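You operate a simulated robot arm through the tools that you are given. There is no shell and no other tool.

Carry out the task below with a simulated two-armed robot. There is one attempt and no reset: what you move stays moved.

## Task
Change the vase's water: old into the black bucket, fresh from the clear jug.
Fine: empty it first; fill to between the vase's two lines; vase and jug back. Set down upright: vase, clear jug.

Only the result counts: the job must be done as asked and must still hold three seconds after the hand-in. Knocking over, shifting, dropping, spilling or breaking anything else fails it.

## Robot
Two 7-joint arms with three-finger grippers on one trunk that stands fixed in place. Base frame: the origin is at the foot of the trunk, x ahead of it, y to its left, z up. Readings come in cm, degrees, newtons and seconds.
The left shoulder is at [6.2, 12.6, 123.5], the right one opposite. With the tool pointing down near the work surface each hand reaches from about 34 to 82 cm from the base axis, measured 20 degrees to its own side. Payload 2.94 kg a hand.
The TCP of each hand is the grasp point between the finger pads, 3 cm short of the fingertips. In the tool frame z runs along the fingers and y along their closing line. Largest opening 12.8 cm; the body of the gripper starts 9.3 cm behind the TCP.
Orientation is that of the tool frame in the base frame, as a unit quaternion [x, y, z, w]. With the fingers straight down and closing along the base's y, the tool's x points along the base's -x, its y along +y and its z along -z.

## Interface
- The arms move only by the tool drive_tool. It takes "left_rows", "right_rows" or both (then of equal length, played together; a hand with none holds still); each is a list of rows, each a list of 6 numbers: the shift along the tool's x, y, z in units of 25 mm (1.0 is 25 mm), then the turn, a rotation vector about the tool's x, y, z in units of 8 degrees (1.0 is 8 degrees). In form: [[x, y, z, rx, ry, rz], ...]. A call has 1 to 20 rows; each row shifts and turns the commanded pose from where the row before left it, along the tool's axes as they then stand. "left_jaw" and "right_jaw" are, for a hand that has rows, the opening, from 0 (shut) to 1 (fully open), set as the call begins (left out, the last holds). A call with a number of a shift or a turn outside -1 to 1 is refused whole. A row lasts 0.2 s, in which the tool goes at most 5 cm and 8.6 degrees; a call with a longer step from one row to the next is refused whole, and so is a gripper value outside its range. Where a pose cannot be reached the arm comes as near as it can. A force on the tool above 40 N (or 10 N above the force at the start of the call, whichever is more), or a blocked arm, ends the call early, and 0.2 s more pass. Each finger halts on what it meets, pressing with about 42 N; the grip force reading is that of the motor and also rises with nothing between the fingers. The clock runs only during rows and for 0.2 s after the last one: add rows that do not move to give the fingers time. It gives the time, the measured TCP pose, the force on the tool (base axes), the opening and the grip force at its end, in the units of the frame above (readings bear some noise), with the torque about the TCP (base axes, N m) and any sound that the robot's microphone picked up, and new pictures: "pictures" is both (left out), scene, wrist or none (wrist: the cameras of the hands that moved).
- Cameras (640 x 400 px; columns grow to the right, rows downward): "scene" is now at [18.24, -0.4, 143.39]; the picture's right is [-0.05, -1.00, 0.00], its down [-0.28, 0.02, -0.96] and it looks along [0.96, -0.05, -0.28] (base axes); focal length 214 px, centre (320, 200). "left" rides on the left gripper at [6.9, 1.5, -12] in its tool frame; the picture's right is [-0.21, 0.98, 0.00], its down [-0.82, -0.18, -0.54] and it looks along [-0.53, -0.12, 0.84] (tool axes); focal length 251 px, centre (320, 200). "right" rides on the right gripper at [6.9, -1.5, -12] in its tool frame; the picture's right is [0.22, 0.98, 0.00], its down [-0.82, 0.18, -0.54] and it looks along [-0.53, 0.12, 0.84] (tool axes); focal length 251 px, centre (320, 200). There is no depth. A picture from a camera that has moved, and an enlarged one, comes with that camera's place and axes in the base frame and with its lens.
- raise_lower(by): slides the trunk up (or, below 0, down) by that many cm; the arms and the scene camera ride with it, the base frame stays. It gives what a move gives, with no picture.
- aim_head(pan, tilt): turns the head with the scene camera to pan (to the left, within 80 degrees either way) and tilt (down, from -29 to 69), counted from straight ahead of the robot. It gives what a move gives, and a new picture of the scene camera.
- close_up(camera, box): a new picture of the part [left, top, right, bottom] of that camera's present view, enlarged. It takes no simulated time.
- close_job(): hands the job in; it is judged then, once.

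Nothing tells you positions but the pictures and the camera data. Unless the task says otherwise, let go and move clear before handing in.

The tools are called by a JSON object that holds its "api" and its "payload". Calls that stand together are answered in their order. drive_tool: Moves the arms, as the interface text tells. Its arguments: {"type":"object","properties":{"left_rows":{"type":"array","items":{"type":"array","items":{"type":"number"}}},"left_jaw":{"type":"number"},"right_rows":{"type":"array","items":{"type":"array","items":{"type":"number"}}},"right_jaw":{"type":"number"},"pictures":{"type":"string","enum":["both","scene","wrist","none"]}},"required":[]} The other tools are called the same way: raise_lower (by) slides the trunk up or down; aim_head (pan, tilt) turns the head that bears the scene camera; close_up (camera, box) takes an enlarged picture of a part of a camera's view; close_job () hands the job in.

At the start:

```text
clock: 0.0
left_tcp_pos: [45.82, 17.0, 135.91]
left_tool_rot: [0.001, 1.0, -0.002, 0.0]
left_wrist_force: [0.5, 0.5, 0.0]
left_wrist_torque: [0.06, 0.02, 0.01]
left_grip_width: 12.8
left_finger_force: 0.2
right_tcp_pos: [31.37, -12.16, 136.84]
right_tool_rot: [-0.001, 1.0, 0.0, 0.0]
right_wrist_force: [-0.5, 0.5, -0.6]
right_wrist_torque: [0.05, 0.0, -0.02]
right_grip_width: 12.8
right_finger_force: 0.0
trunk travel left (down, up): [-45.0, 9.7]
head pan, tilt: [-3.1, 16.2]
```

scene: 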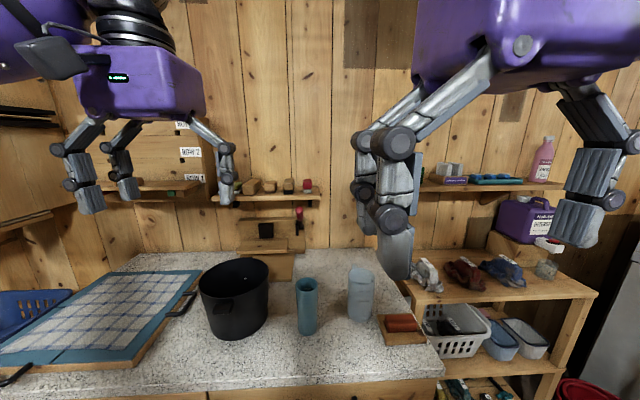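
right: 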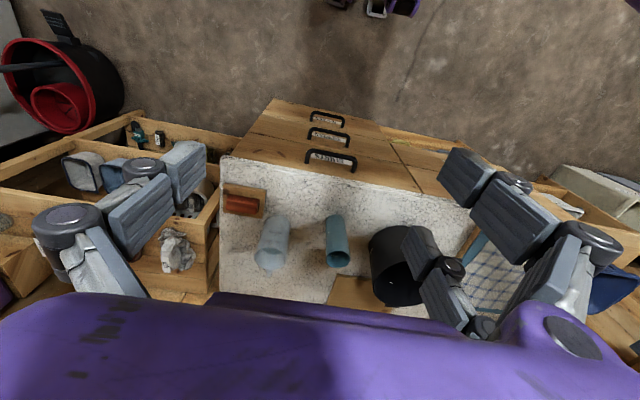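
left: 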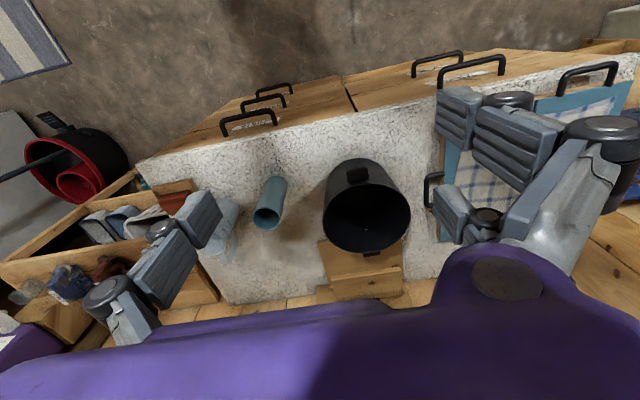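

I see a counter with a black bucket, a teal vase and a clear jug to its right. I'll look closer at each before moving.

{"api": "close_up", "payload": {"camera": "scene", "box": [180, 240, 440, 400]}}

{"api": "close_up", "payload": {"camera": "scene", "box": [280, 250, 400, 350]}}

{"api": "close_up", "payload": {"camera": "right", "box": [220, 180, 460, 320]}}

{"api": "close_up", "payload": {"camera": "left", "box": [180, 140, 440, 300]}}

```text
2.46 times, centred on (310, 320) of scene
camera zoom: at [18.24, -0.4, 143.39], right [-0.05, -1.0, 0.0], down [-0.28, 0.02, -0.96], along [0.96, -0.05, -0.28], focal length 528 px, centre (345, -95)
```

zoom: 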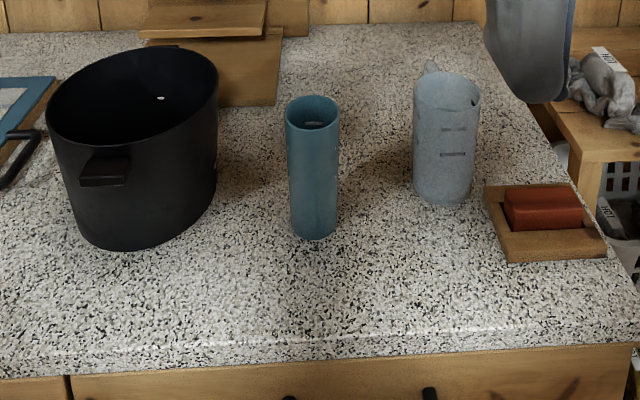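

```text
4.00 times, centred on (340, 300) of scene
camera zoom: at [18.24, -0.4, 143.39], right [-0.05, -1.0, 0.0], down [-0.28, 0.02, -0.96], along [0.96, -0.05, -0.28], focal length 858 px, centre (240, -200)
```

zoom: 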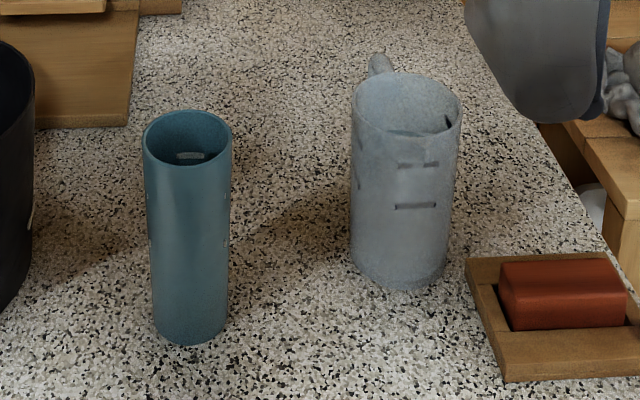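

```text
2.67 times, centred on (340, 250) of right
camera zoom: at [24.62, -13.79, 148.77], right [-0.21, 0.98, 0.0], down [0.82, 0.18, 0.54], along [0.53, 0.12, -0.84], focal length 670 px, centre (267, 67)
```

zoom: 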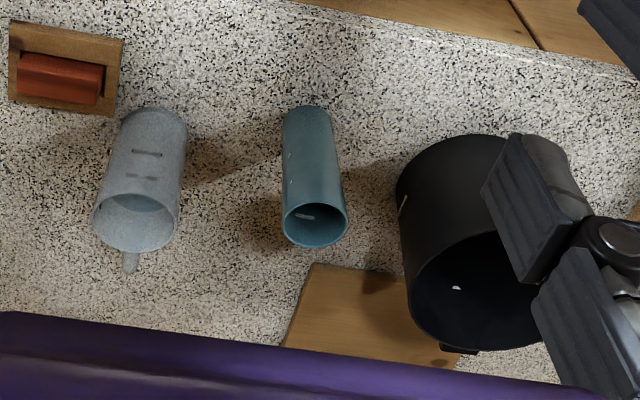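

```text
2.46 times, centred on (310, 220) of left
camera zoom: at [38.9, 18.62, 147.99], right [0.21, 0.98, 0.0], down [0.82, -0.18, 0.54], along [0.53, -0.12, -0.84], focal length 619 px, centre (345, 151)
```

zoom: 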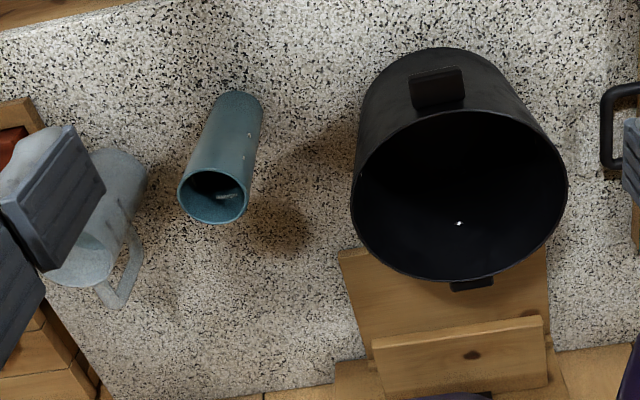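

The vase rim is near [68, 0.5, 105], the jug rim near [72, -16, 104] and the bucket rim near [71, 21, 106], with the counter at about z 90.5. Next I'll zoom in on the vase lines, the water and the jug's spout.

{"api": "close_up", "payload": {"camera": "scene", "box": [290, 270, 325, 340]}}

{"api": "close_up", "payload": {"camera": "scene", "box": [335, 260, 385, 330]}}

{"api": "close_up", "payload": {"camera": "left", "box": [240, 165, 300, 240]}}

{"api": "close_up", "payload": {"camera": "right", "box": [310, 205, 370, 280]}}

{"api": "close_up", "payload": {"camera": "right", "box": [240, 205, 300, 290]}}

```text
5.71 times, centred on (308, 305) of scene
camera zoom: at [18.24, -0.4, 143.39], right [-0.05, -1.0, 0.0], down [-0.28, 0.02, -0.96], along [0.96, -0.05, -0.28], focal length 1226 px, centre (391, -400)
```

zoom: 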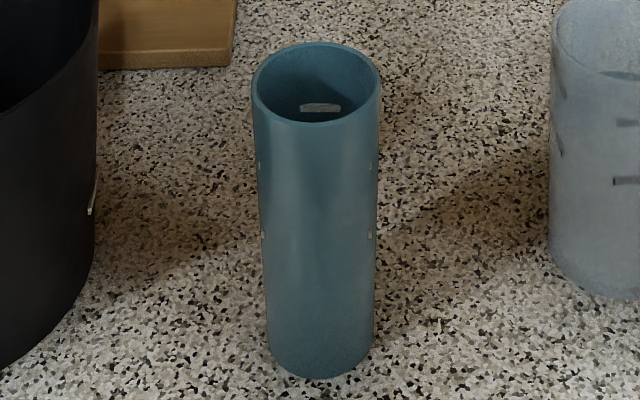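

```text
5.71 times, centred on (360, 295) of scene
camera zoom: at [18.24, -0.4, 143.39], right [-0.05, -1.0, 0.0], down [-0.28, 0.02, -0.96], along [0.96, -0.05, -0.28], focal length 1226 px, centre (91, -343)
```

zoom: 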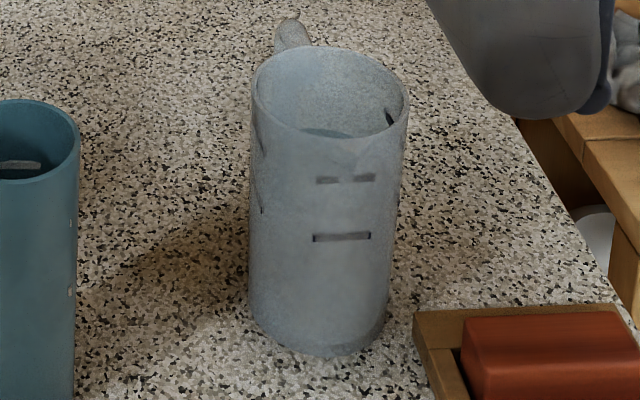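

```text
5.33 times, centred on (270, 202) of left
camera zoom: at [38.9, 18.62, 147.99], right [0.21, 0.98, 0.0], down [0.82, -0.18, 0.54], along [0.53, -0.12, -0.84], focal length 1341 px, centre (587, 187)
```

zoom: 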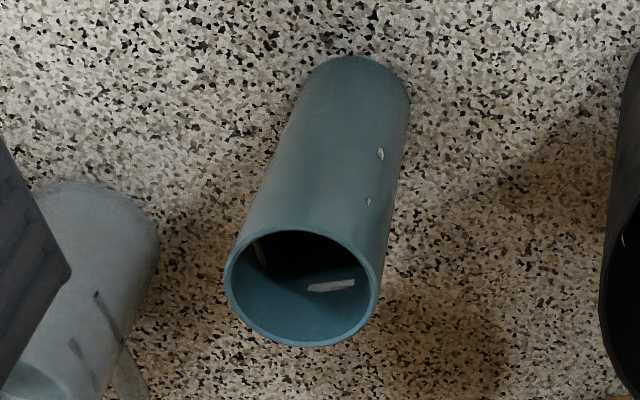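

```text
5.33 times, centred on (340, 242) of right
camera zoom: at [24.62, -13.79, 148.77], right [-0.21, 0.98, 0.0], down [0.82, 0.18, 0.54], along [0.53, 0.12, -0.84], focal length 1341 px, centre (213, -27)
```

zoom: 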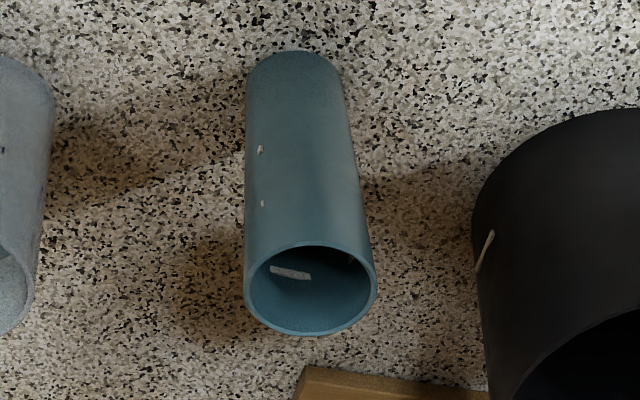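

```text
4.71 times, centred on (270, 248) of right
camera zoom: at [24.62, -13.79, 148.77], right [-0.21, 0.98, 0.0], down [0.82, 0.18, 0.54], along [0.53, 0.12, -0.84], focal length 1183 px, centre (555, -24)
```

zoom: 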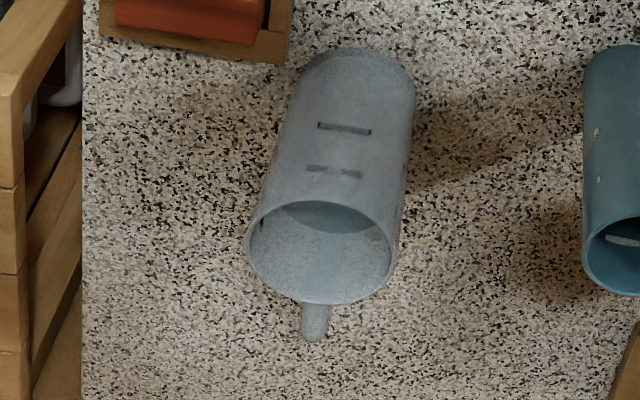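

The vase carries upper and lower marks at roughly z 100.4 and 96.2, and the jug is about 8 cm across with its handle on the far side. I'll start by pitching the left hand forward in free space, to check reach and the tilt motion before touching anything.

{"api": "drive_tool", "payload": {"left_rows": [[-0.8, 0, 0, 0, -0.98, 0], [-0.793, 0, 0.109, 0, -0.98, 0], [-0.77, 0, 0.216, 0, -0.98, 0], [-0.734, 0, 0.319, 0, -0.98, 0], [-0.683, 0, 0.417, 0, -0.98, 0], [-0.62, 0, 0.506, 0, -0.98, 0], [-0.546, 0, 0.585, 0, -0.98, 0], [0, 0, 0, 0, 0, 0]], "left_jaw": 0.8}}

```text
clock: 1.8
left_tcp_pos: [59.65, 16.93, 136.2]
left_tool_rot: [0.0, 0.887, 0.0, 0.462]
left_wrist_force: [-0.1, 0.9, -0.3]
left_wrist_torque: [0.02, 0.01, -0.01]
left_grip_width: 10.26
left_finger_force: 0.2
right_tcp_pos: [31.34, -12.21, 137.01]
right_tool_rot: [0.001, 1.0, 0.0, -0.001]
right_wrist_force: [-0.3, -0.5, -0.1]
right_wrist_torque: [0.01, 0.0, -0.01]
right_grip_width: 12.8
right_finger_force: 0.0
trunk travel left (down, up): [-45.0, 9.7]
head pan, tilt: [-3.1, 16.2]
camera scene: at [18.22, -0.43, 143.39], right [-0.05, -1.0, 0.0], down [-0.28, 0.02, -0.96], along [0.96, -0.05, -0.28], focal length 214 px, centre (320, 200)
camera left: at [45.97, 18.48, 137.42], right [0.12, 0.98, 0.17], down [0.03, -0.18, 0.98], along [0.99, -0.12, -0.05], focal length 251 px, centre (320, 200)
```

scene: 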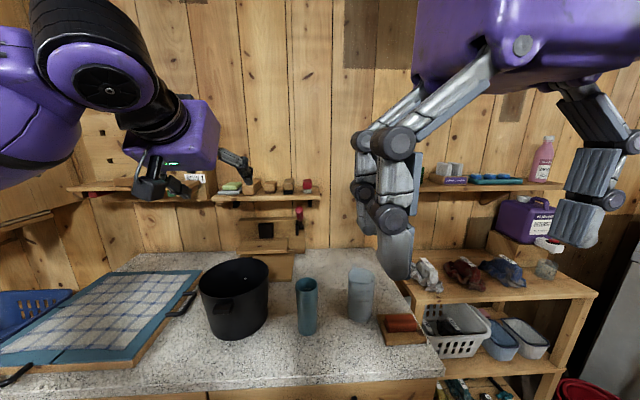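
left: 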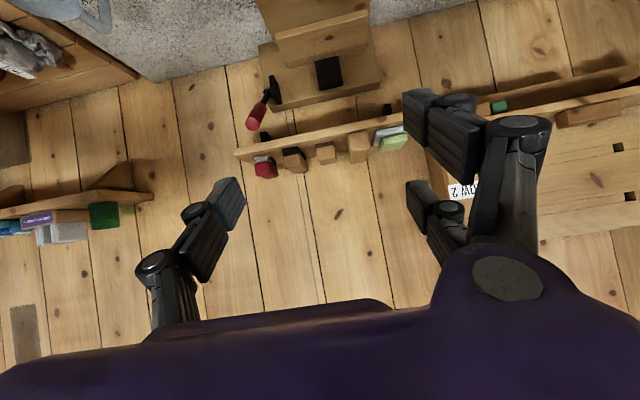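

The pitch move tracked exactly. Now I'll rehearse the emptying tilt with the empty hand, well above the bucket.

{"api": "drive_tool", "payload": {"left_rows": [[0.346, -0.166, 0.9, 0, 0, 0], [0.346, -0.166, 0.9, 0, 0, 0], [0.346, -0.166, 0.9, 0, 0, 0], [0.346, -0.166, 0.9, 0, 0, 0], [0.346, -0.166, 0.9, 0, 0, 0], [0.346, -0.166, 0.9, 0, 0, 0], [0.346, -0.166, 0.9, 0, 0, 0], [0, 0, 0, 0.551, 0, -0.787], [0, 0, 0, 0.551, 0, -0.787], [0, 0, 0, 0.551, 0, -0.787], [0, 0, 0, 0.551, 0, -0.787], [0, 0, 0, 0.551, 0, -0.787], [0, 0, 0, 0.551, 0, -0.787], [0, 0, 0, 0.551, 0, -0.787], [0, 0, 0, 0.551, 0, -0.787], [0, 0, 0, 0.551, 0, -0.787], [0, 0, 0, 0.551, 0, -0.787], [0, 0, 0, 0.551, 0, -0.787], [0, 0, 0, 0.551, 0, -0.787], [0, 0, 0, 0.551, 0, -0.787]]}}

```text
clock: 6.0
left_tcp_pos: [69.3, 13.98, 121.91]
left_tool_rot: [0.356, -0.569, 0.68, -0.296]
left_wrist_force: [0.0, -0.5, -0.4]
left_wrist_torque: [0.0, 0.0, -0.02]
left_grip_width: 10.23
left_finger_force: 0.1
right_tcp_pos: [31.55, -12.26, 136.92]
right_tool_rot: [0.001, 1.0, 0.001, 0.0]
right_wrist_force: [0.0, 0.6, 0.3]
right_wrist_torque: [0.01, -0.02, 0.0]
right_grip_width: 12.81
right_finger_force: 0.1
trunk travel left (down, up): [-45.0, 9.7]
head pan, tilt: [-3.1, 16.2]
camera scene: at [18.25, -0.42, 143.38], right [-0.05, -1.0, 0.0], down [-0.28, 0.02, -0.96], along [0.96, -0.05, -0.28], focal length 214 px, centre (320, 200)
camera left: at [55.44, 15.01, 120.34], right [0.12, 0.0, -0.99], down [0.03, 1.0, 0.0], along [0.99, -0.03, 0.12], focal length 251 px, centre (320, 200)
```

scene: 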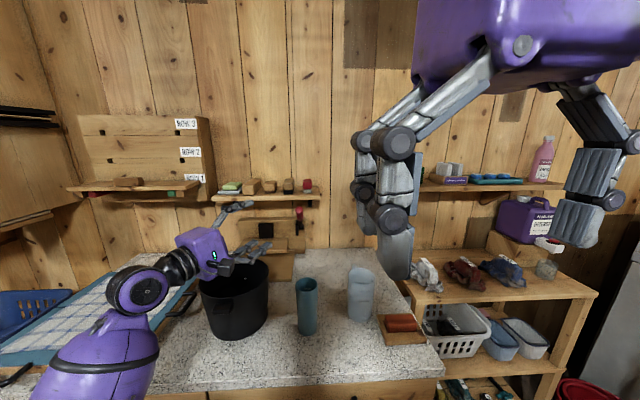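
left: 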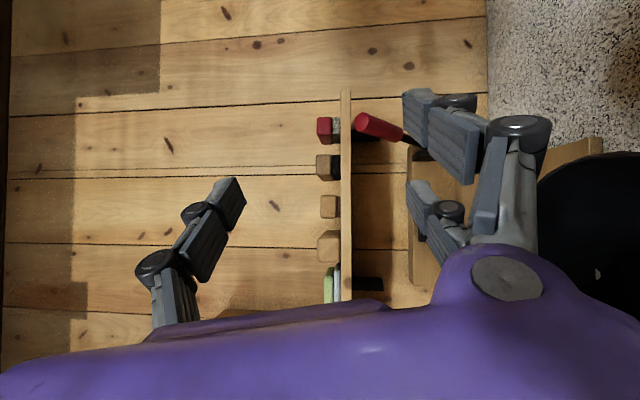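

The left tilt is fully reachable. I'll undo it and at the same time bring the right hand to a forward-pitched pose to rehearse the jug's tilt.

{"api": "drive_tool", "payload": {"left_rows": [[0, 0, 0, -0.551, 0, 0.787], [0, 0, 0, -0.551, 0, 0.787], [0, 0, 0, -0.551, 0, 0.787], [0, 0, 0, -0.551, 0, 0.787], [0, 0, 0, -0.551, 0, 0.787], [0, 0, 0, -0.551, 0, 0.787], [0, 0, 0, -0.551, 0, 0.787], [0, 0, 0, -0.551, 0, 0.787], [0, 0, 0, -0.551, 0, 0.787], [0, 0, 0, -0.551, 0, 0.787], [0, 0, 0, -0.551, 0, 0.787], [0, 0, 0, -0.551, 0, 0.787], [0, 0, 0, -0.551, 0, 0.787], [0, 0, 0, 0, 0, 0], [0, 0, 0, 0, 0, 0], [0, 0, 0, 0, 0, 0]], "right_rows": [[-0.8, 0, 0, 0, -0.945, 0], [-0.793, 0, 0.105, 0, -0.945, 0], [-0.772, 0, 0.209, 0, -0.945, 0], [-0.738, 0, 0.308, 0, -0.945, 0], [-0.691, 0, 0.403, 0, -0.945, 0], [-0.632, 0, 0.49, 0, -0.945, 0], [-0.562, 0, 0.569, 0, -0.945, 0], [-0.482, 0, 0.638, 0, -0.945, 0], [-0.394, 0, 0.696, 0, -0.945, 0], [0.527, 0, 0.983, 0, 0, 0], [0.527, 0, 0.983, 0, 0, 0], [0.527, 0, 0.983, 0, 0, 0], [0.527, 0, 0.983, 0, 0, 0], [0.527, 0, 0.983, 0, 0, 0], [0.527, 0, 0.983, 0, 0, 0], [0.527, 0, 0.983, 0, 0, 0]], "right_jaw": 0.85, "left_jaw": 0.8}}

```text
clock: 9.4
left_tcp_pos: [69.17, 14.02, 122.07]
left_tool_rot: [0.0, 0.887, -0.001, 0.461]
left_wrist_force: [1.1, -0.2, 0.4]
left_wrist_torque: [0.06, 0.02, 0.0]
left_grip_width: 10.23
left_finger_force: 0.1
right_tcp_pos: [61.98, -12.05, 121.94]
right_tool_rot: [0.0, 0.829, 0.0, 0.559]
right_wrist_force: [-0.1, 0.0, 0.4]
right_wrist_torque: [0.01, 0.02, -0.03]
right_grip_width: 10.89
right_finger_force: 0.1
trunk travel left (down, up): [-45.0, 9.7]
head pan, tilt: [-3.1, 16.2]
camera scene: at [18.33, -0.4, 143.37], right [-0.05, -1.0, 0.0], down [-0.28, 0.02, -0.96], along [0.96, -0.05, -0.28], focal length 214 px, centre (320, 200)
camera right: at [48.33, -13.68, 119.83], right [-0.08, 0.98, -0.2], down [-0.19, 0.18, 0.96], along [0.98, 0.12, 0.18], focal length 251 px, centre (320, 200)
camera left: at [55.53, 15.61, 123.28], right [0.12, 0.98, 0.17], down [0.03, -0.18, 0.98], along [0.99, -0.12, -0.05], focal length 251 px, centre (320, 200)
```

scene: 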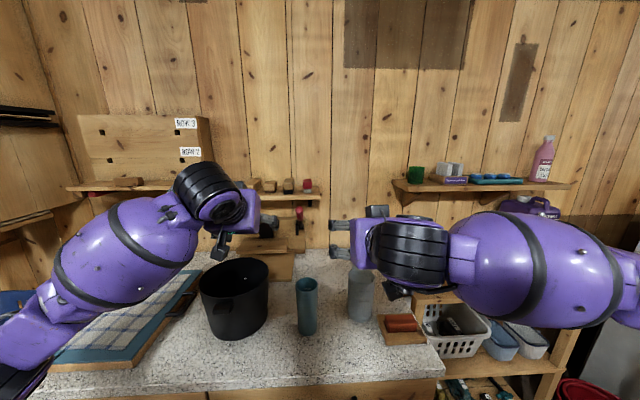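
right: 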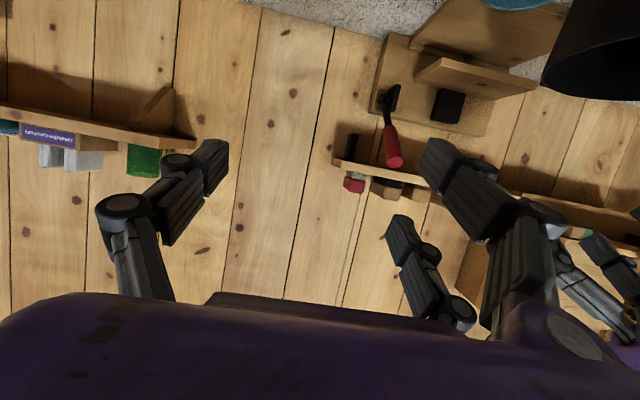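
left: 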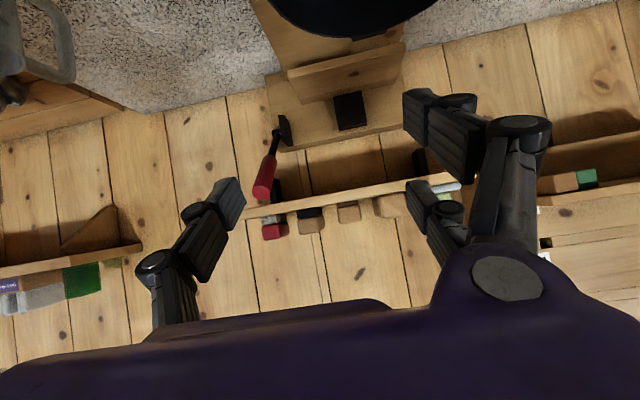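

Both hands reach the poses. I'll look closely at the finger geometry, since it matters for clearance around the vase.

{"api": "close_up", "payload": {"camera": "scene", "box": [310, 190, 470, 310]}}

{"api": "close_up", "payload": {"camera": "right", "box": [80, 100, 640, 400]}}

{"api": "close_up", "payload": {"camera": "scene", "box": [170, 160, 330, 280]}}

```text
3.33 times, centred on (390, 250) of scene
camera zoom: at [18.33, -0.4, 143.37], right [-0.05, -1.0, 0.0], down [-0.28, 0.02, -0.96], along [0.96, -0.05, -0.28], focal length 715 px, centre (87, 33)
```

zoom: 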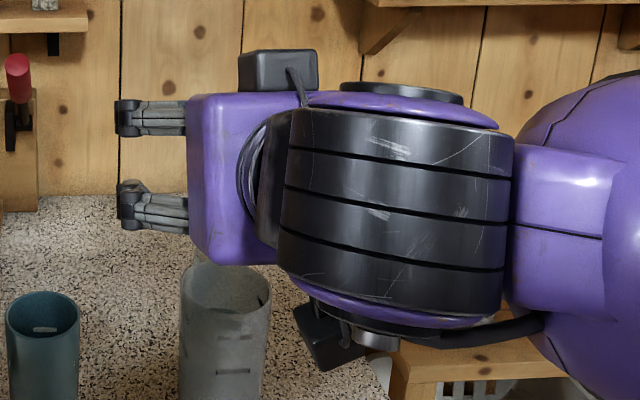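

```text
1.14 times, centred on (360, 250) of right
camera zoom: at [48.33, -13.68, 119.83], right [-0.08, 0.98, -0.2], down [-0.19, 0.18, 0.96], along [0.98, 0.12, 0.18], focal length 287 px, centre (274, 143)
```

zoom: 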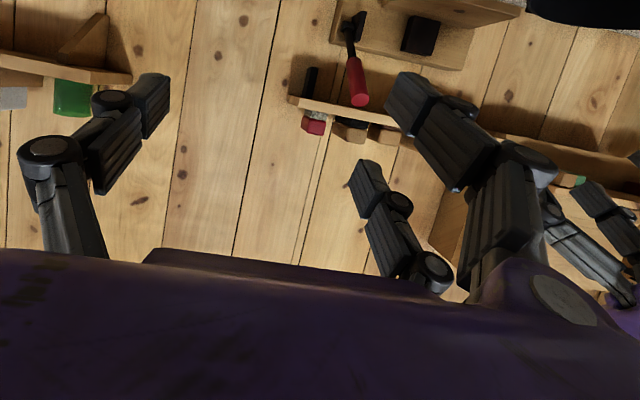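

```text
3.33 times, centred on (250, 220) of scene
camera zoom: at [18.33, -0.4, 143.37], right [-0.05, -1.0, 0.0], down [-0.28, 0.02, -0.96], along [0.96, -0.05, -0.28], focal length 715 px, centre (553, 133)
```

zoom: 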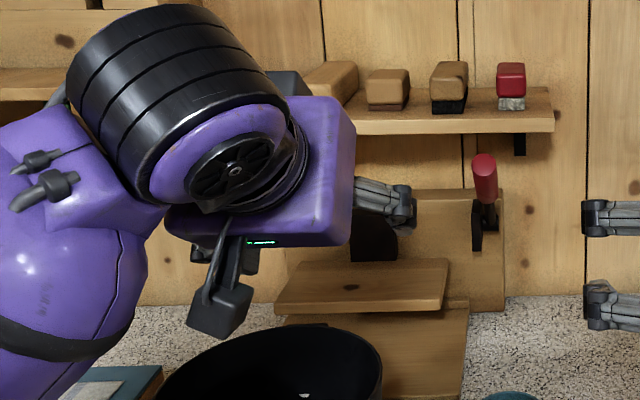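

The gripper really has two fingers on the +y side, so I'll leave extra clearance there. Next I'll rehearse the right hand's pouring tilt of about 80° in free space.

{"api": "drive_tool", "payload": {"right_rows": [[0, 0, 0, 0.374, 0, -0.927], [0, 0, 0, 0.374, 0, -0.927], [0, 0, 0, 0.374, 0, -0.927], [0, 0, 0, 0.374, 0, -0.927], [0, 0, 0, 0.374, 0, -0.927], [0, 0, 0, 0.374, 0, -0.927], [0, 0, 0, 0.374, 0, -0.927], [0, 0, 0, 0.374, 0, -0.927], [0, 0, 0, 0.374, 0, -0.927], [0, 0, 0, 0.374, 0, -0.927], [0, 0, 0, 0, 0, 0]], "pictures": "both"}}

```text
clock: 11.8
left_tcp_pos: [69.2, 14.12, 122.1]
left_tool_rot: [0.0, 0.887, 0.0, 0.461]
left_wrist_force: [-0.4, -0.3, 0.9]
left_wrist_torque: [-0.01, 0.01, 0.02]
left_grip_width: 10.22
left_finger_force: 0.0
right_tcp_pos: [61.99, -12.43, 121.96]
right_tool_rot: [-0.36, 0.634, -0.534, 0.428]
right_wrist_force: [0.6, 1.2, -0.4]
right_wrist_torque: [-0.03, 0.02, -0.03]
right_grip_width: 10.87
right_finger_force: 0.1
trunk travel left (down, up): [-45.0, 9.7]
head pan, tilt: [-3.1, 16.2]
camera scene: at [18.25, -0.43, 143.38], right [-0.05, -1.0, 0.0], down [-0.28, 0.02, -0.96], along [0.96, -0.05, -0.28], focal length 214 px, centre (320, 200)
camera right: at [48.31, -14.52, 122.93], right [-0.08, -0.03, -1.0], down [-0.19, 0.98, -0.01], along [0.98, 0.19, -0.08], focal length 251 px, centre (320, 200)
```

scene: 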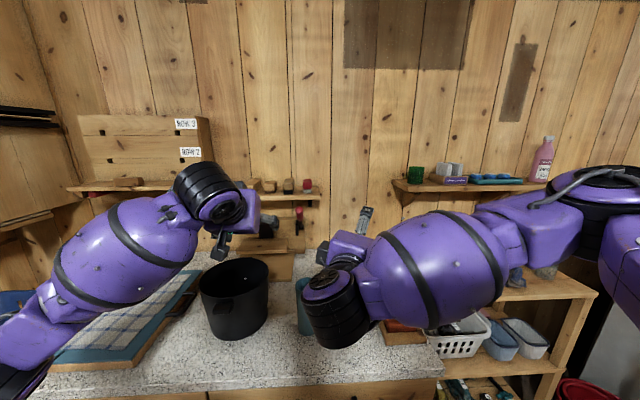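
right: 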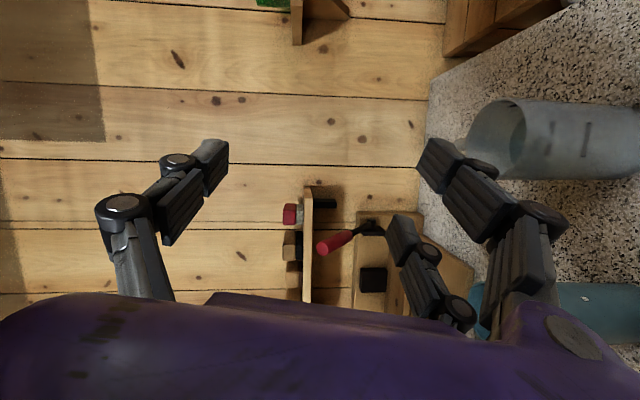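

The right tilt works too. I'll untilt the right hand and move it aside, then bring the left hand in front of the vase ready to grasp.

{"api": "drive_tool", "payload": {"right_rows": [[0, 0, 0, -0.374, 0, 0.927], [0, 0, 0, -0.374, 0, 0.927], [0, 0, 0, -0.374, 0, 0.927], [0, 0, 0, -0.374, 0, 0.927], [0, 0, 0, -0.374, 0, 0.927], [0, 0, 0, -0.374, 0, 0.927], [0, 0, 0, -0.374, 0, 0.927], [0, 0, 0, -0.374, 0, 0.927], [0, 0, 0, -0.374, 0, 0.927], [0, 0, 0, -0.374, 0, 0.927], [0, -0.8, 0, 0, 0, 0], [0, -0.8, 0, 0, 0, 0], [0, -0.8, 0, 0, 0, 0], [0, -0.8, 0, 0, 0, 0], [0, -0.8, 0, 0, 0, 0], [0, 0, 0, 0, 0, 0], [0, 0, 0, 0, 0, 0], [0, 0, 0, 0, 0, 0], [0, 0, 0, 0, 0, 0], [0, 0, 0, 0, 0, 0]], "left_rows": [[0, 0, 0, 0, 0, 0], [0, 0, 0, 0, 0, 0], [0, 0, 0, 0, 0, 0], [0, 0, 0, 0, 0, 0], [0, 0, 0, 0, 0, 0], [0, 0, 0, 0, 0, 0], [0, 0, 0, 0, 0, 0], [0, 0, 0, 0, 0, 0], [0, 0, 0, 0, 0, 0], [0, 0, 0, 0, 0, 0], [0.821, -0.544, -0.049, 0, 0, 0], [0.821, -0.544, -0.049, 0, 0, 0], [0.821, -0.544, -0.049, 0, 0, 0], [0.821, -0.544, -0.049, 0, 0, 0], [0.821, -0.544, -0.049, 0, 0, 0], [0.821, -0.544, -0.049, 0, 0, 0], [0.821, -0.544, -0.049, 0, 0, 0], [0.821, -0.544, -0.049, 0, 0, 0], [0.821, -0.544, -0.049, 0, 0, 0], [0.821, -0.544, -0.049, 0, 0, 0]], "pictures": "both"}}

```text
clock: 16.0
left_tcp_pos: [56.51, 0.48, 105.98]
left_tool_rot: [0.0, 0.887, -0.001, 0.461]
left_wrist_force: [0.4, -0.4, -1.0]
left_wrist_torque: [0.0, -0.02, -0.02]
left_grip_width: 10.25
left_finger_force: 0.1
right_tcp_pos: [62.0, -22.42, 122.02]
right_tool_rot: [0.0, 0.828, 0.0, 0.56]
right_wrist_force: [-0.3, -0.6, 0.0]
right_wrist_torque: [-0.04, 0.01, 0.0]
right_grip_width: 10.88
right_finger_force: 0.1
trunk travel left (down, up): [-45.0, 9.7]
head pan, tilt: [-3.1, 16.2]
camera scene: at [18.22, -0.43, 143.39], right [-0.05, -1.0, 0.0], down [-0.28, 0.02, -0.96], along [0.96, -0.05, -0.28], focal length 214 px, centre (320, 200)
camera right: at [48.29, -23.93, 119.94], right [-0.08, 0.98, -0.2], down [-0.19, 0.18, 0.96], along [0.98, 0.12, 0.18], focal length 251 px, centre (320, 200)
camera left: at [42.66, 2.02, 107.24], right [0.12, 0.98, 0.18], down [0.03, -0.18, 0.98], along [0.99, -0.12, -0.05], focal length 251 px, centre (320, 200)
```

scene: 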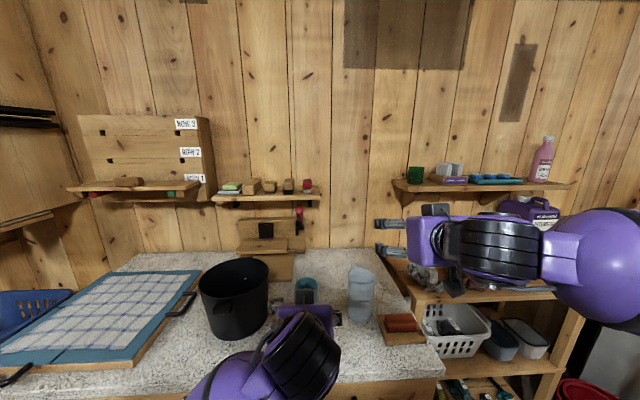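
right: 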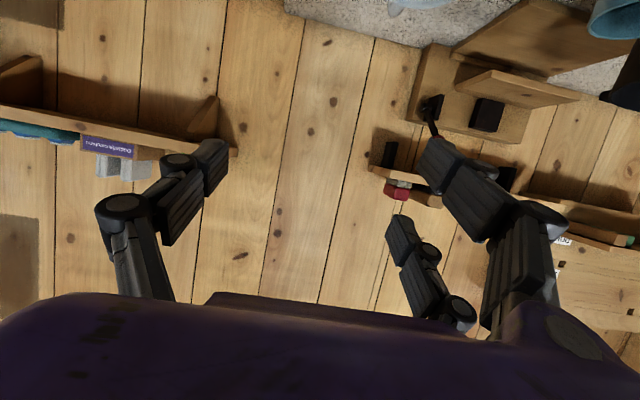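
left: 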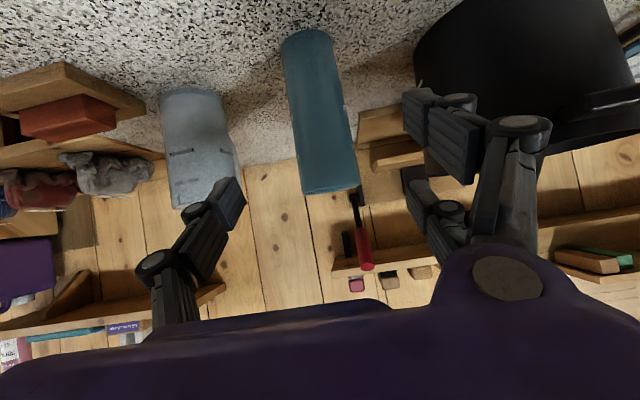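

The vase sits centred between the open left fingers, at y about 0.5. I'll advance along the tool axis until the fingers straddle it.

{"api": "drive_tool", "payload": {"left_rows": [[0, 0, 0.556, 0, 0, 0], [0, 0, 0.556, 0, 0, 0], [0, 0, 0.556, 0, 0, 0], [0, 0, 0.556, 0, 0, 0], [0, 0, 0.556, 0, 0, 0], [0, 0, 0.556, 0, 0, 0], [0, 0, 0.556, 0, 0, 0], [0, 0, 0.556, 0, 0, 0], [0, 0, 0.556, 0, 0, 0], [0, 0, 0.556, 0, 0, 0], [0, 0, 0, 0, 0, 0]]}}

```text
clock: 18.4
left_tcp_pos: [67.75, 0.51, 98.02]
left_tool_rot: [0.0, 0.887, 0.0, 0.461]
left_wrist_force: [1.0, -0.6, 0.2]
left_wrist_torque: [0.02, 0.01, 0.02]
left_grip_width: 10.23
left_finger_force: 0.1
right_tcp_pos: [62.02, -22.26, 122.03]
right_tool_rot: [0.0, 0.828, 0.001, 0.56]
right_wrist_force: [-0.2, -0.3, 0.2]
right_wrist_torque: [0.02, 0.0, -0.01]
right_grip_width: 10.84
right_finger_force: 0.0
trunk travel left (down, up): [-45.0, 9.7]
head pan, tilt: [-3.1, 16.2]
camera scene: at [18.23, -0.39, 143.39], right [-0.05, -1.0, 0.0], down [-0.28, 0.02, -0.96], along [0.96, -0.05, -0.28], focal length 214 px, centre (320, 200)
camera left: at [54.04, 2.09, 99.22], right [0.12, 0.98, 0.17], down [0.03, -0.18, 0.98], along [0.99, -0.12, -0.05], focal length 251 px, centre (320, 200)
```

scene: 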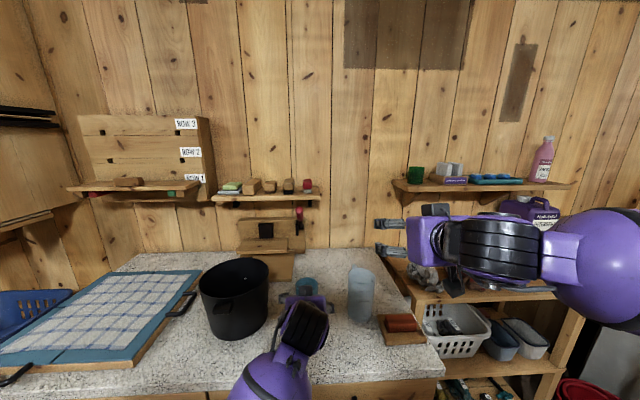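
left: 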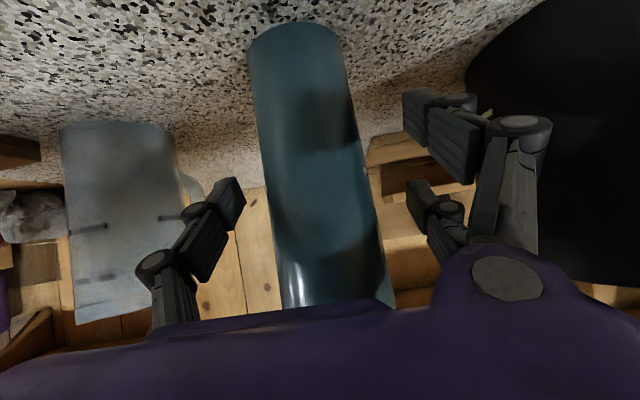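

The fingers straddle the vase. I'll close the left gripper.

{"api": "drive_tool", "payload": {"left_rows": [[0, 0, 0, 0, 0, 0], [0, 0, 0, 0, 0, 0], [0, 0, 0, 0, 0, 0], [0, 0, 0, 0, 0, 0], [0, 0, 0, 0, 0, 0]], "left_jaw": 0}}

{"api": "close_up", "payload": {"camera": "scene", "box": [260, 250, 360, 340]}}

```text
clock: 19.6
left_tcp_pos: [67.92, 0.63, 97.96]
left_tool_rot: [-0.001, 0.888, 0.0, 0.46]
left_wrist_force: [-2.7, 0.7, 1.5]
left_wrist_torque: [-0.22, 0.19, -0.1]
left_grip_width: 5.66
left_finger_force: 42.3
right_tcp_pos: [62.02, -22.34, 122.04]
right_tool_rot: [0.001, 0.828, 0.0, 0.56]
right_wrist_force: [0.8, 0.2, -0.3]
right_wrist_torque: [-0.03, -0.01, -0.02]
right_grip_width: 10.86
right_finger_force: 0.0
trunk travel left (down, up): [-45.0, 9.7]
head pan, tilt: [-3.1, 16.2]
camera scene: at [18.24, -0.4, 143.38], right [-0.05, -1.0, 0.0], down [-0.28, 0.02, -0.96], along [0.96, -0.05, -0.28], focal length 214 px, centre (320, 200)
camera left: at [54.03, 2.09, 99.23], right [0.12, 0.98, 0.17], down [0.03, -0.18, 0.98], along [0.99, -0.12, -0.05], focal length 251 px, centre (320, 200)
```

scene: 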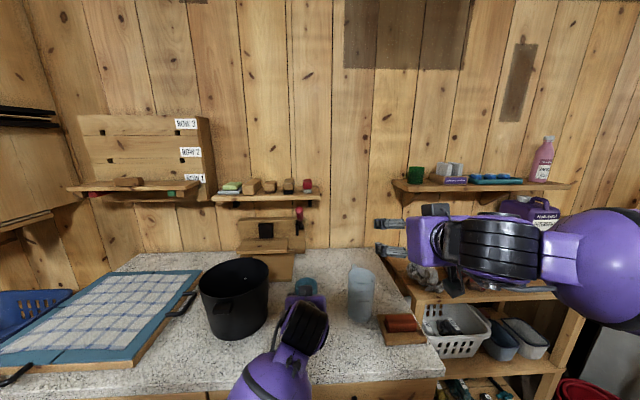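
left: 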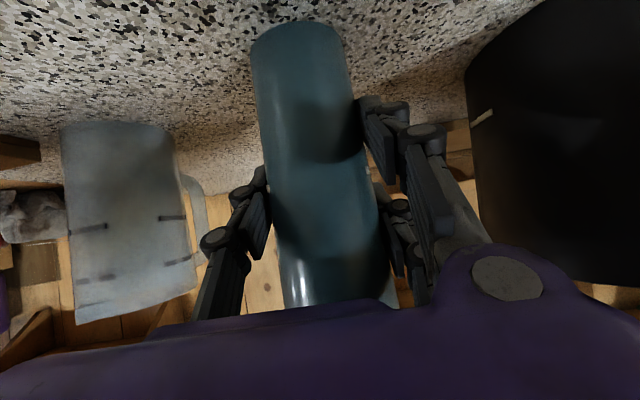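

```text
4.44 times, centred on (310, 295) of scene
camera zoom: at [18.24, -0.4, 143.38], right [-0.05, -1.0, 0.0], down [-0.28, 0.02, -0.96], along [0.96, -0.05, -0.28], focal length 953 px, centre (364, -222)
```

zoom: 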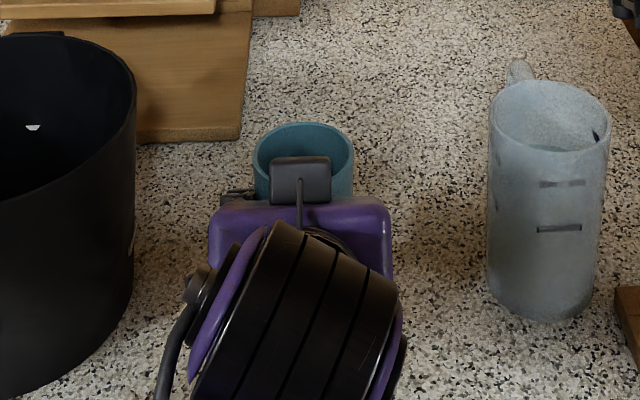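

The vase is gripped at a width of 5.66 cm. I'll lift it straight up, gently.

{"api": "drive_tool", "payload": {"left_rows": [[-0.161, 0, -0.113, 0, 0, 0], [-0.322, 0, -0.226, 0, 0, 0], [-0.537, 0, -0.377, 0, 0, 0], [-0.537, 0, -0.377, 0, 0, 0], [-0.537, 0, -0.377, 0, 0, 0], [-0.537, 0, -0.377, 0, 0, 0], [-0.537, 0, -0.377, 0, 0, 0], [-0.537, 0, -0.377, 0, 0, 0], [-0.537, 0, -0.377, 0, 0, 0], [-0.537, 0, -0.377, 0, 0, 0], [-0.537, 0, -0.377, 0, 0, 0], [-0.537, 0, -0.377, 0, 0, 0], [-0.537, 0, -0.377, 0, 0, 0], [-0.322, 0, -0.226, 0, 0, 0], [-0.161, 0, -0.113, 0, 0, 0], [0, 0, 0, 0, 0, 0], [0, 0, 0, 0, 0, 0]]}}

{"api": "close_up", "payload": {"camera": "scene", "box": [260, 190, 360, 280]}}

```text
clock: 23.2
left_tcp_pos: [67.86, 0.36, 118.94]
left_tool_rot: [0.0, 0.888, 0.0, 0.46]
left_wrist_force: [-0.7, -0.1, -2.8]
left_wrist_torque: [-0.01, 0.0, 0.01]
left_grip_width: 5.68
left_finger_force: 42.2
right_tcp_pos: [61.98, -22.25, 122.05]
right_tool_rot: [-0.001, 0.829, 0.002, 0.56]
right_wrist_force: [-0.1, 0.1, -0.4]
right_wrist_torque: [-0.01, 0.01, -0.01]
right_grip_width: 10.89
right_finger_force: 0.1
trunk travel left (down, up): [-45.0, 9.7]
head pan, tilt: [-3.1, 16.2]
camera scene: at [18.28, -0.4, 143.38], right [-0.05, -1.0, 0.0], down [-0.28, 0.02, -0.96], along [0.96, -0.05, -0.28], focal length 214 px, centre (320, 200)
camera left: at [54.16, 2.09, 120.23], right [0.12, 0.98, 0.17], down [0.03, -0.18, 0.98], along [0.99, -0.12, -0.05], focal length 251 px, centre (320, 200)
```

scene: 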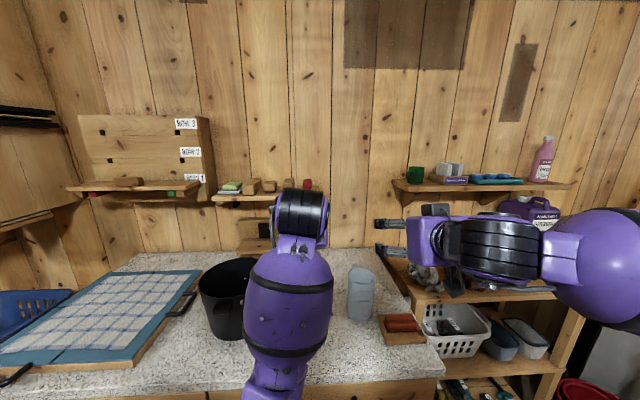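
left: 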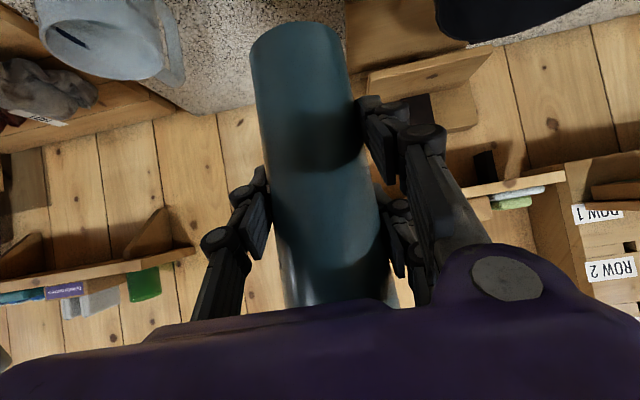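

```text
4.44 times, centred on (310, 235) of scene
camera zoom: at [18.28, -0.4, 143.38], right [-0.05, -1.0, 0.0], down [-0.28, 0.02, -0.96], along [0.96, -0.05, -0.28], focal length 953 px, centre (364, 44)
```

zoom: 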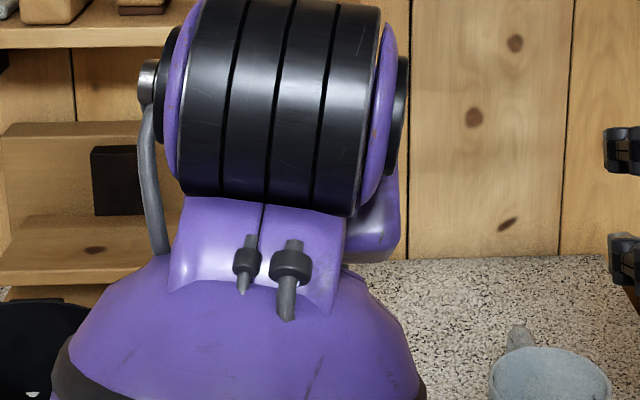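

The vase weighs about 2.8 N with its water. I'll carry it to the bucket's right edge at constant height, so that the mouth will tip over the bucket's middle.

{"api": "drive_tool", "payload": {"left_rows": [[-0.018, 0.167, 0.026, 0, 0, 0], [-0.037, 0.333, 0.052, 0, 0, 0], [-0.061, 0.555, 0.087, 0, 0, 0], [-0.061, 0.555, 0.087, 0, 0, 0], [-0.061, 0.555, 0.087, 0, 0, 0], [-0.061, 0.555, 0.087, 0, 0, 0], [-0.061, 0.555, 0.087, 0, 0, 0], [-0.061, 0.555, 0.087, 0, 0, 0], [-0.061, 0.555, 0.087, 0, 0, 0], [-0.061, 0.555, 0.087, 0, 0, 0], [-0.037, 0.333, 0.052, 0, 0, 0], [-0.018, 0.167, 0.026, 0, 0, 0], [0, 0, 0, 0, 0, 0], [0, 0, 0, 0, 0, 0]]}}

```text
clock: 26.2
left_tcp_pos: [70.55, 14.12, 118.7]
left_tool_rot: [0.0, 0.887, -0.001, 0.461]
left_wrist_force: [-0.4, 0.0, -3.2]
left_wrist_torque: [-0.01, 0.02, -0.04]
left_grip_width: 5.68
left_finger_force: 42.0
right_tcp_pos: [61.89, -22.27, 121.99]
right_tool_rot: [0.001, 0.828, 0.0, 0.56]
right_wrist_force: [-0.1, -0.4, -0.4]
right_wrist_torque: [-0.02, -0.02, -0.01]
right_grip_width: 10.91
right_finger_force: 0.1
trunk travel left (down, up): [-45.0, 9.7]
head pan, tilt: [-3.1, 16.2]
camera scene: at [18.28, -0.39, 143.38], right [-0.05, -1.0, 0.0], down [-0.28, 0.01, -0.96], along [0.96, -0.05, -0.28], focal length 214 px, centre (320, 200)
camera left: at [56.73, 15.63, 120.04], right [0.12, 0.98, 0.17], down [0.03, -0.18, 0.98], along [0.99, -0.12, -0.05], focal length 251 px, centre (320, 200)
```

scene: 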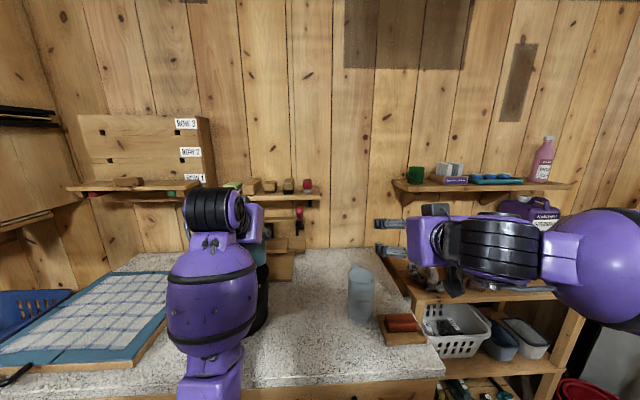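
left: 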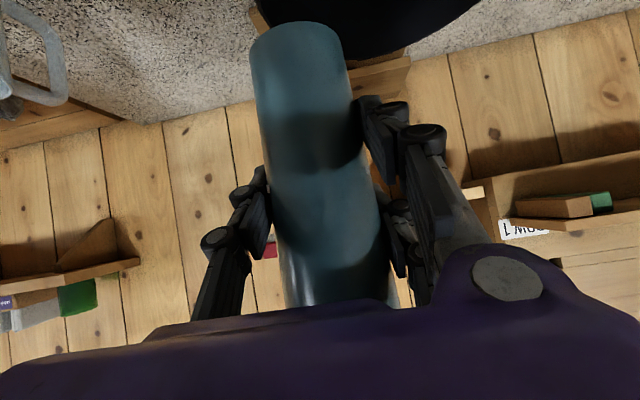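

Now I'll tip the vase slowly toward the bucket, first by 60°.

{"api": "drive_tool", "payload": {"left_rows": [[0, 0, 0, 0.288, 0, -0.409], [0, 0, 0, 0.288, 0, -0.409], [0, 0, 0, 0.288, 0, -0.409], [0, 0, 0, 0.288, 0, -0.409], [0, 0, 0, 0.288, 0, -0.409], [0, 0, 0, 0.288, 0, -0.409], [0, 0, 0, 0.288, 0, -0.409], [0, 0, 0, 0.288, 0, -0.409], [0, 0, 0, 0.288, 0, -0.409], [0, 0, 0, 0.288, 0, -0.409], [0, 0, 0, 0.288, 0, -0.409], [0, 0, 0, 0.288, 0, -0.409], [0, 0, 0, 0.288, 0, -0.409], [0, 0, 0, 0.288, 0, -0.409], [0, 0, 0, 0.288, 0, -0.409]]}}

{"api": "close_up", "payload": {"camera": "scene", "box": [170, 180, 330, 290]}}

```text
clock: 29.4
left_tcp_pos: [70.4, 14.09, 118.75]
left_tool_rot: [-0.232, 0.768, -0.445, 0.399]
left_wrist_force: [0.3, -0.6, -3.2]
left_wrist_torque: [0.06, -0.02, -0.02]
left_grip_width: 5.69
left_finger_force: 42.0
right_tcp_pos: [62.09, -22.34, 121.95]
right_tool_rot: [0.0, 0.828, 0.001, 0.56]
right_wrist_force: [-0.7, 0.6, 0.6]
right_wrist_torque: [-0.01, 0.03, -0.03]
right_grip_width: 10.87
right_finger_force: 0.0
trunk travel left (down, up): [-45.0, 9.7]
head pan, tilt: [-3.1, 16.2]
camera scene: at [18.28, -0.39, 143.38], right [-0.05, -1.0, 0.0], down [-0.28, 0.01, -0.96], along [0.96, -0.05, -0.28], focal length 214 px, centre (320, 200)
camera left: at [56.69, 16.03, 118.15], right [0.12, 0.64, -0.76], down [0.03, 0.76, 0.65], along [0.99, -0.1, 0.07], focal length 251 px, centre (320, 200)
```

scene: 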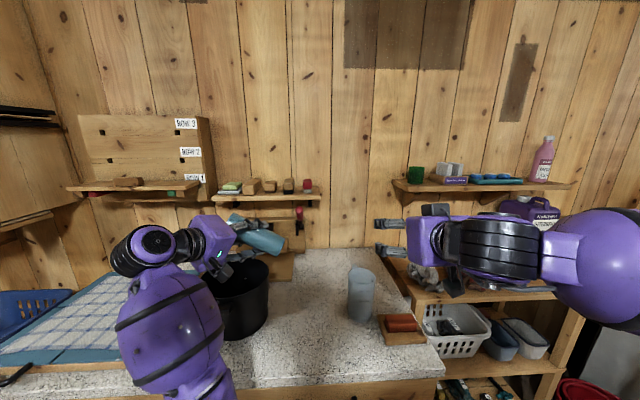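
left: 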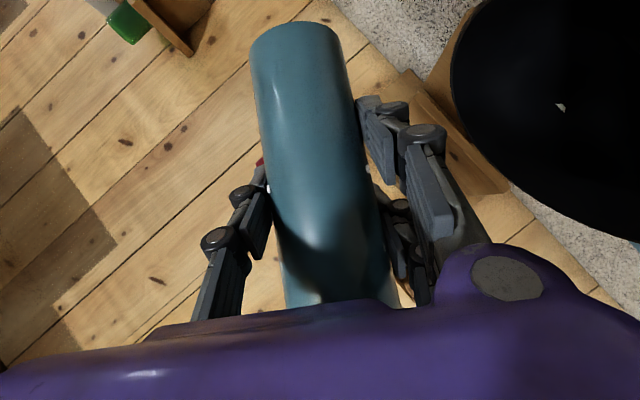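

```text
3.64 times, centred on (250, 235) of scene
camera zoom: at [18.28, -0.39, 143.38], right [-0.05, -1.0, 0.0], down [-0.28, 0.01, -0.96], along [0.96, -0.05, -0.28], focal length 780 px, centre (574, 73)
```

zoom: 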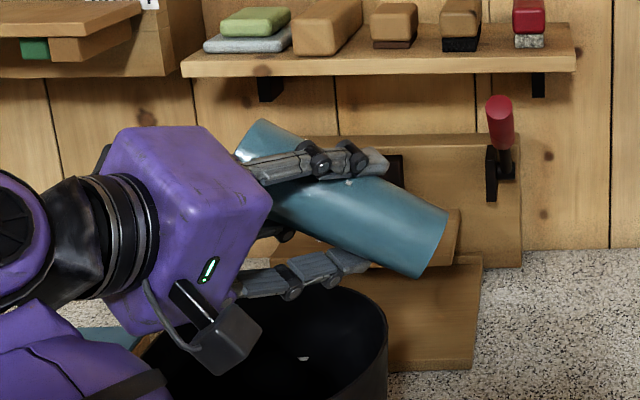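

The vase is tilted 60° over the bucket and nothing has spilled. I'll continue slowly to 100°.

{"api": "drive_tool", "payload": {"left_rows": [[0, 0, 0, 0.144, 0, -0.2045], [0, 0, 0, 0.144, 0, -0.2045], [0, 0, 0, 0.144, 0, -0.2045], [0, 0, 0, 0.144, 0, -0.2045], [0, 0, 0, 0.144, 0, -0.2045], [0, 0, 0, 0.144, 0, -0.2045], [0, 0, 0, 0.144, 0, -0.2045], [0, 0, 0, 0.144, 0, -0.2045], [0, 0, 0, 0.144, 0, -0.2045], [0, 0, 0, 0.144, 0, -0.2045], [0, 0, 0, 0.144, 0, -0.2045], [0, 0, 0, 0.144, 0, -0.2045], [0, 0, 0, 0.144, 0, -0.2045], [0, 0, 0, 0.144, 0, -0.2045], [0, 0, 0, 0.144, 0, -0.2045], [0, 0, 0, 0.144, 0, -0.2045], [0, 0, 0, 0.144, 0, -0.2045], [0, 0, 0, 0.144, 0, -0.2045], [0, 0, 0, 0.144, 0, -0.2045], [0, 0, 0, 0.144, 0, -0.2045]]}}

{"api": "close_up", "payload": {"camera": "scene", "box": [170, 180, 330, 290]}}

```text
clock: 33.6
left_tcp_pos: [70.47, 14.22, 118.69]
left_tool_rot: [0.354, -0.57, 0.68, -0.296]
left_wrist_force: [-0.1, 0.0, -2.7]
left_wrist_torque: [0.05, -0.01, -0.01]
left_grip_width: 5.69
left_finger_force: 42.0
right_tcp_pos: [61.95, -22.3, 122.0]
right_tool_rot: [0.001, 0.828, -0.001, 0.561]
right_wrist_force: [0.7, 0.0, 0.5]
right_wrist_torque: [0.04, -0.02, -0.03]
right_grip_width: 10.88
right_finger_force: 0.1
trunk travel left (down, up): [-45.0, 9.7]
head pan, tilt: [-3.1, 16.2]
camera scene: at [18.27, -0.39, 143.38], right [-0.05, -1.0, 0.0], down [-0.28, 0.02, -0.96], along [0.96, -0.05, -0.28], focal length 214 px, centre (320, 200)
camera left: at [56.78, 15.16, 117.1], right [0.12, 0.0, -0.99], down [0.03, 1.0, 0.0], along [0.99, -0.03, 0.12], focal length 251 px, centre (320, 200)
```

scene: 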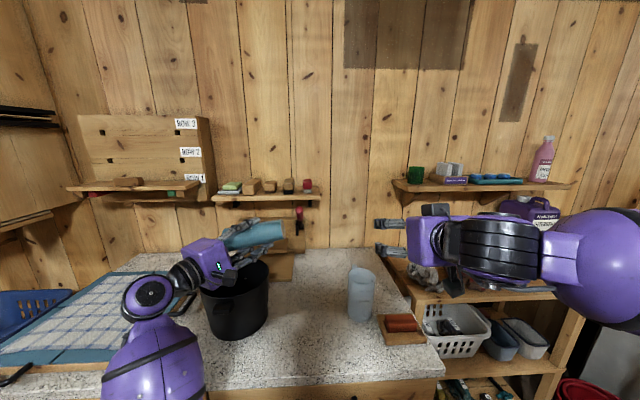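
left: 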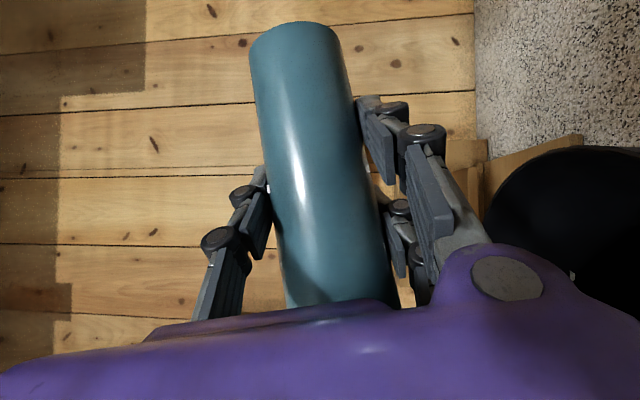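

```text
3.64 times, centred on (250, 235) of scene
camera zoom: at [18.27, -0.39, 143.38], right [-0.05, -1.0, 0.0], down [-0.28, 0.02, -0.96], along [0.96, -0.05, -0.28], focal length 780 px, centre (574, 73)
```

zoom: 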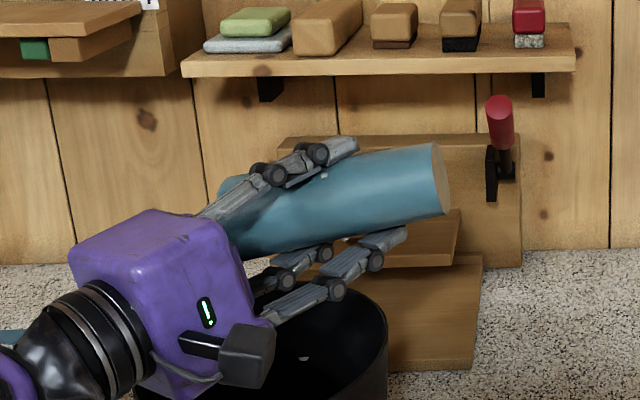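

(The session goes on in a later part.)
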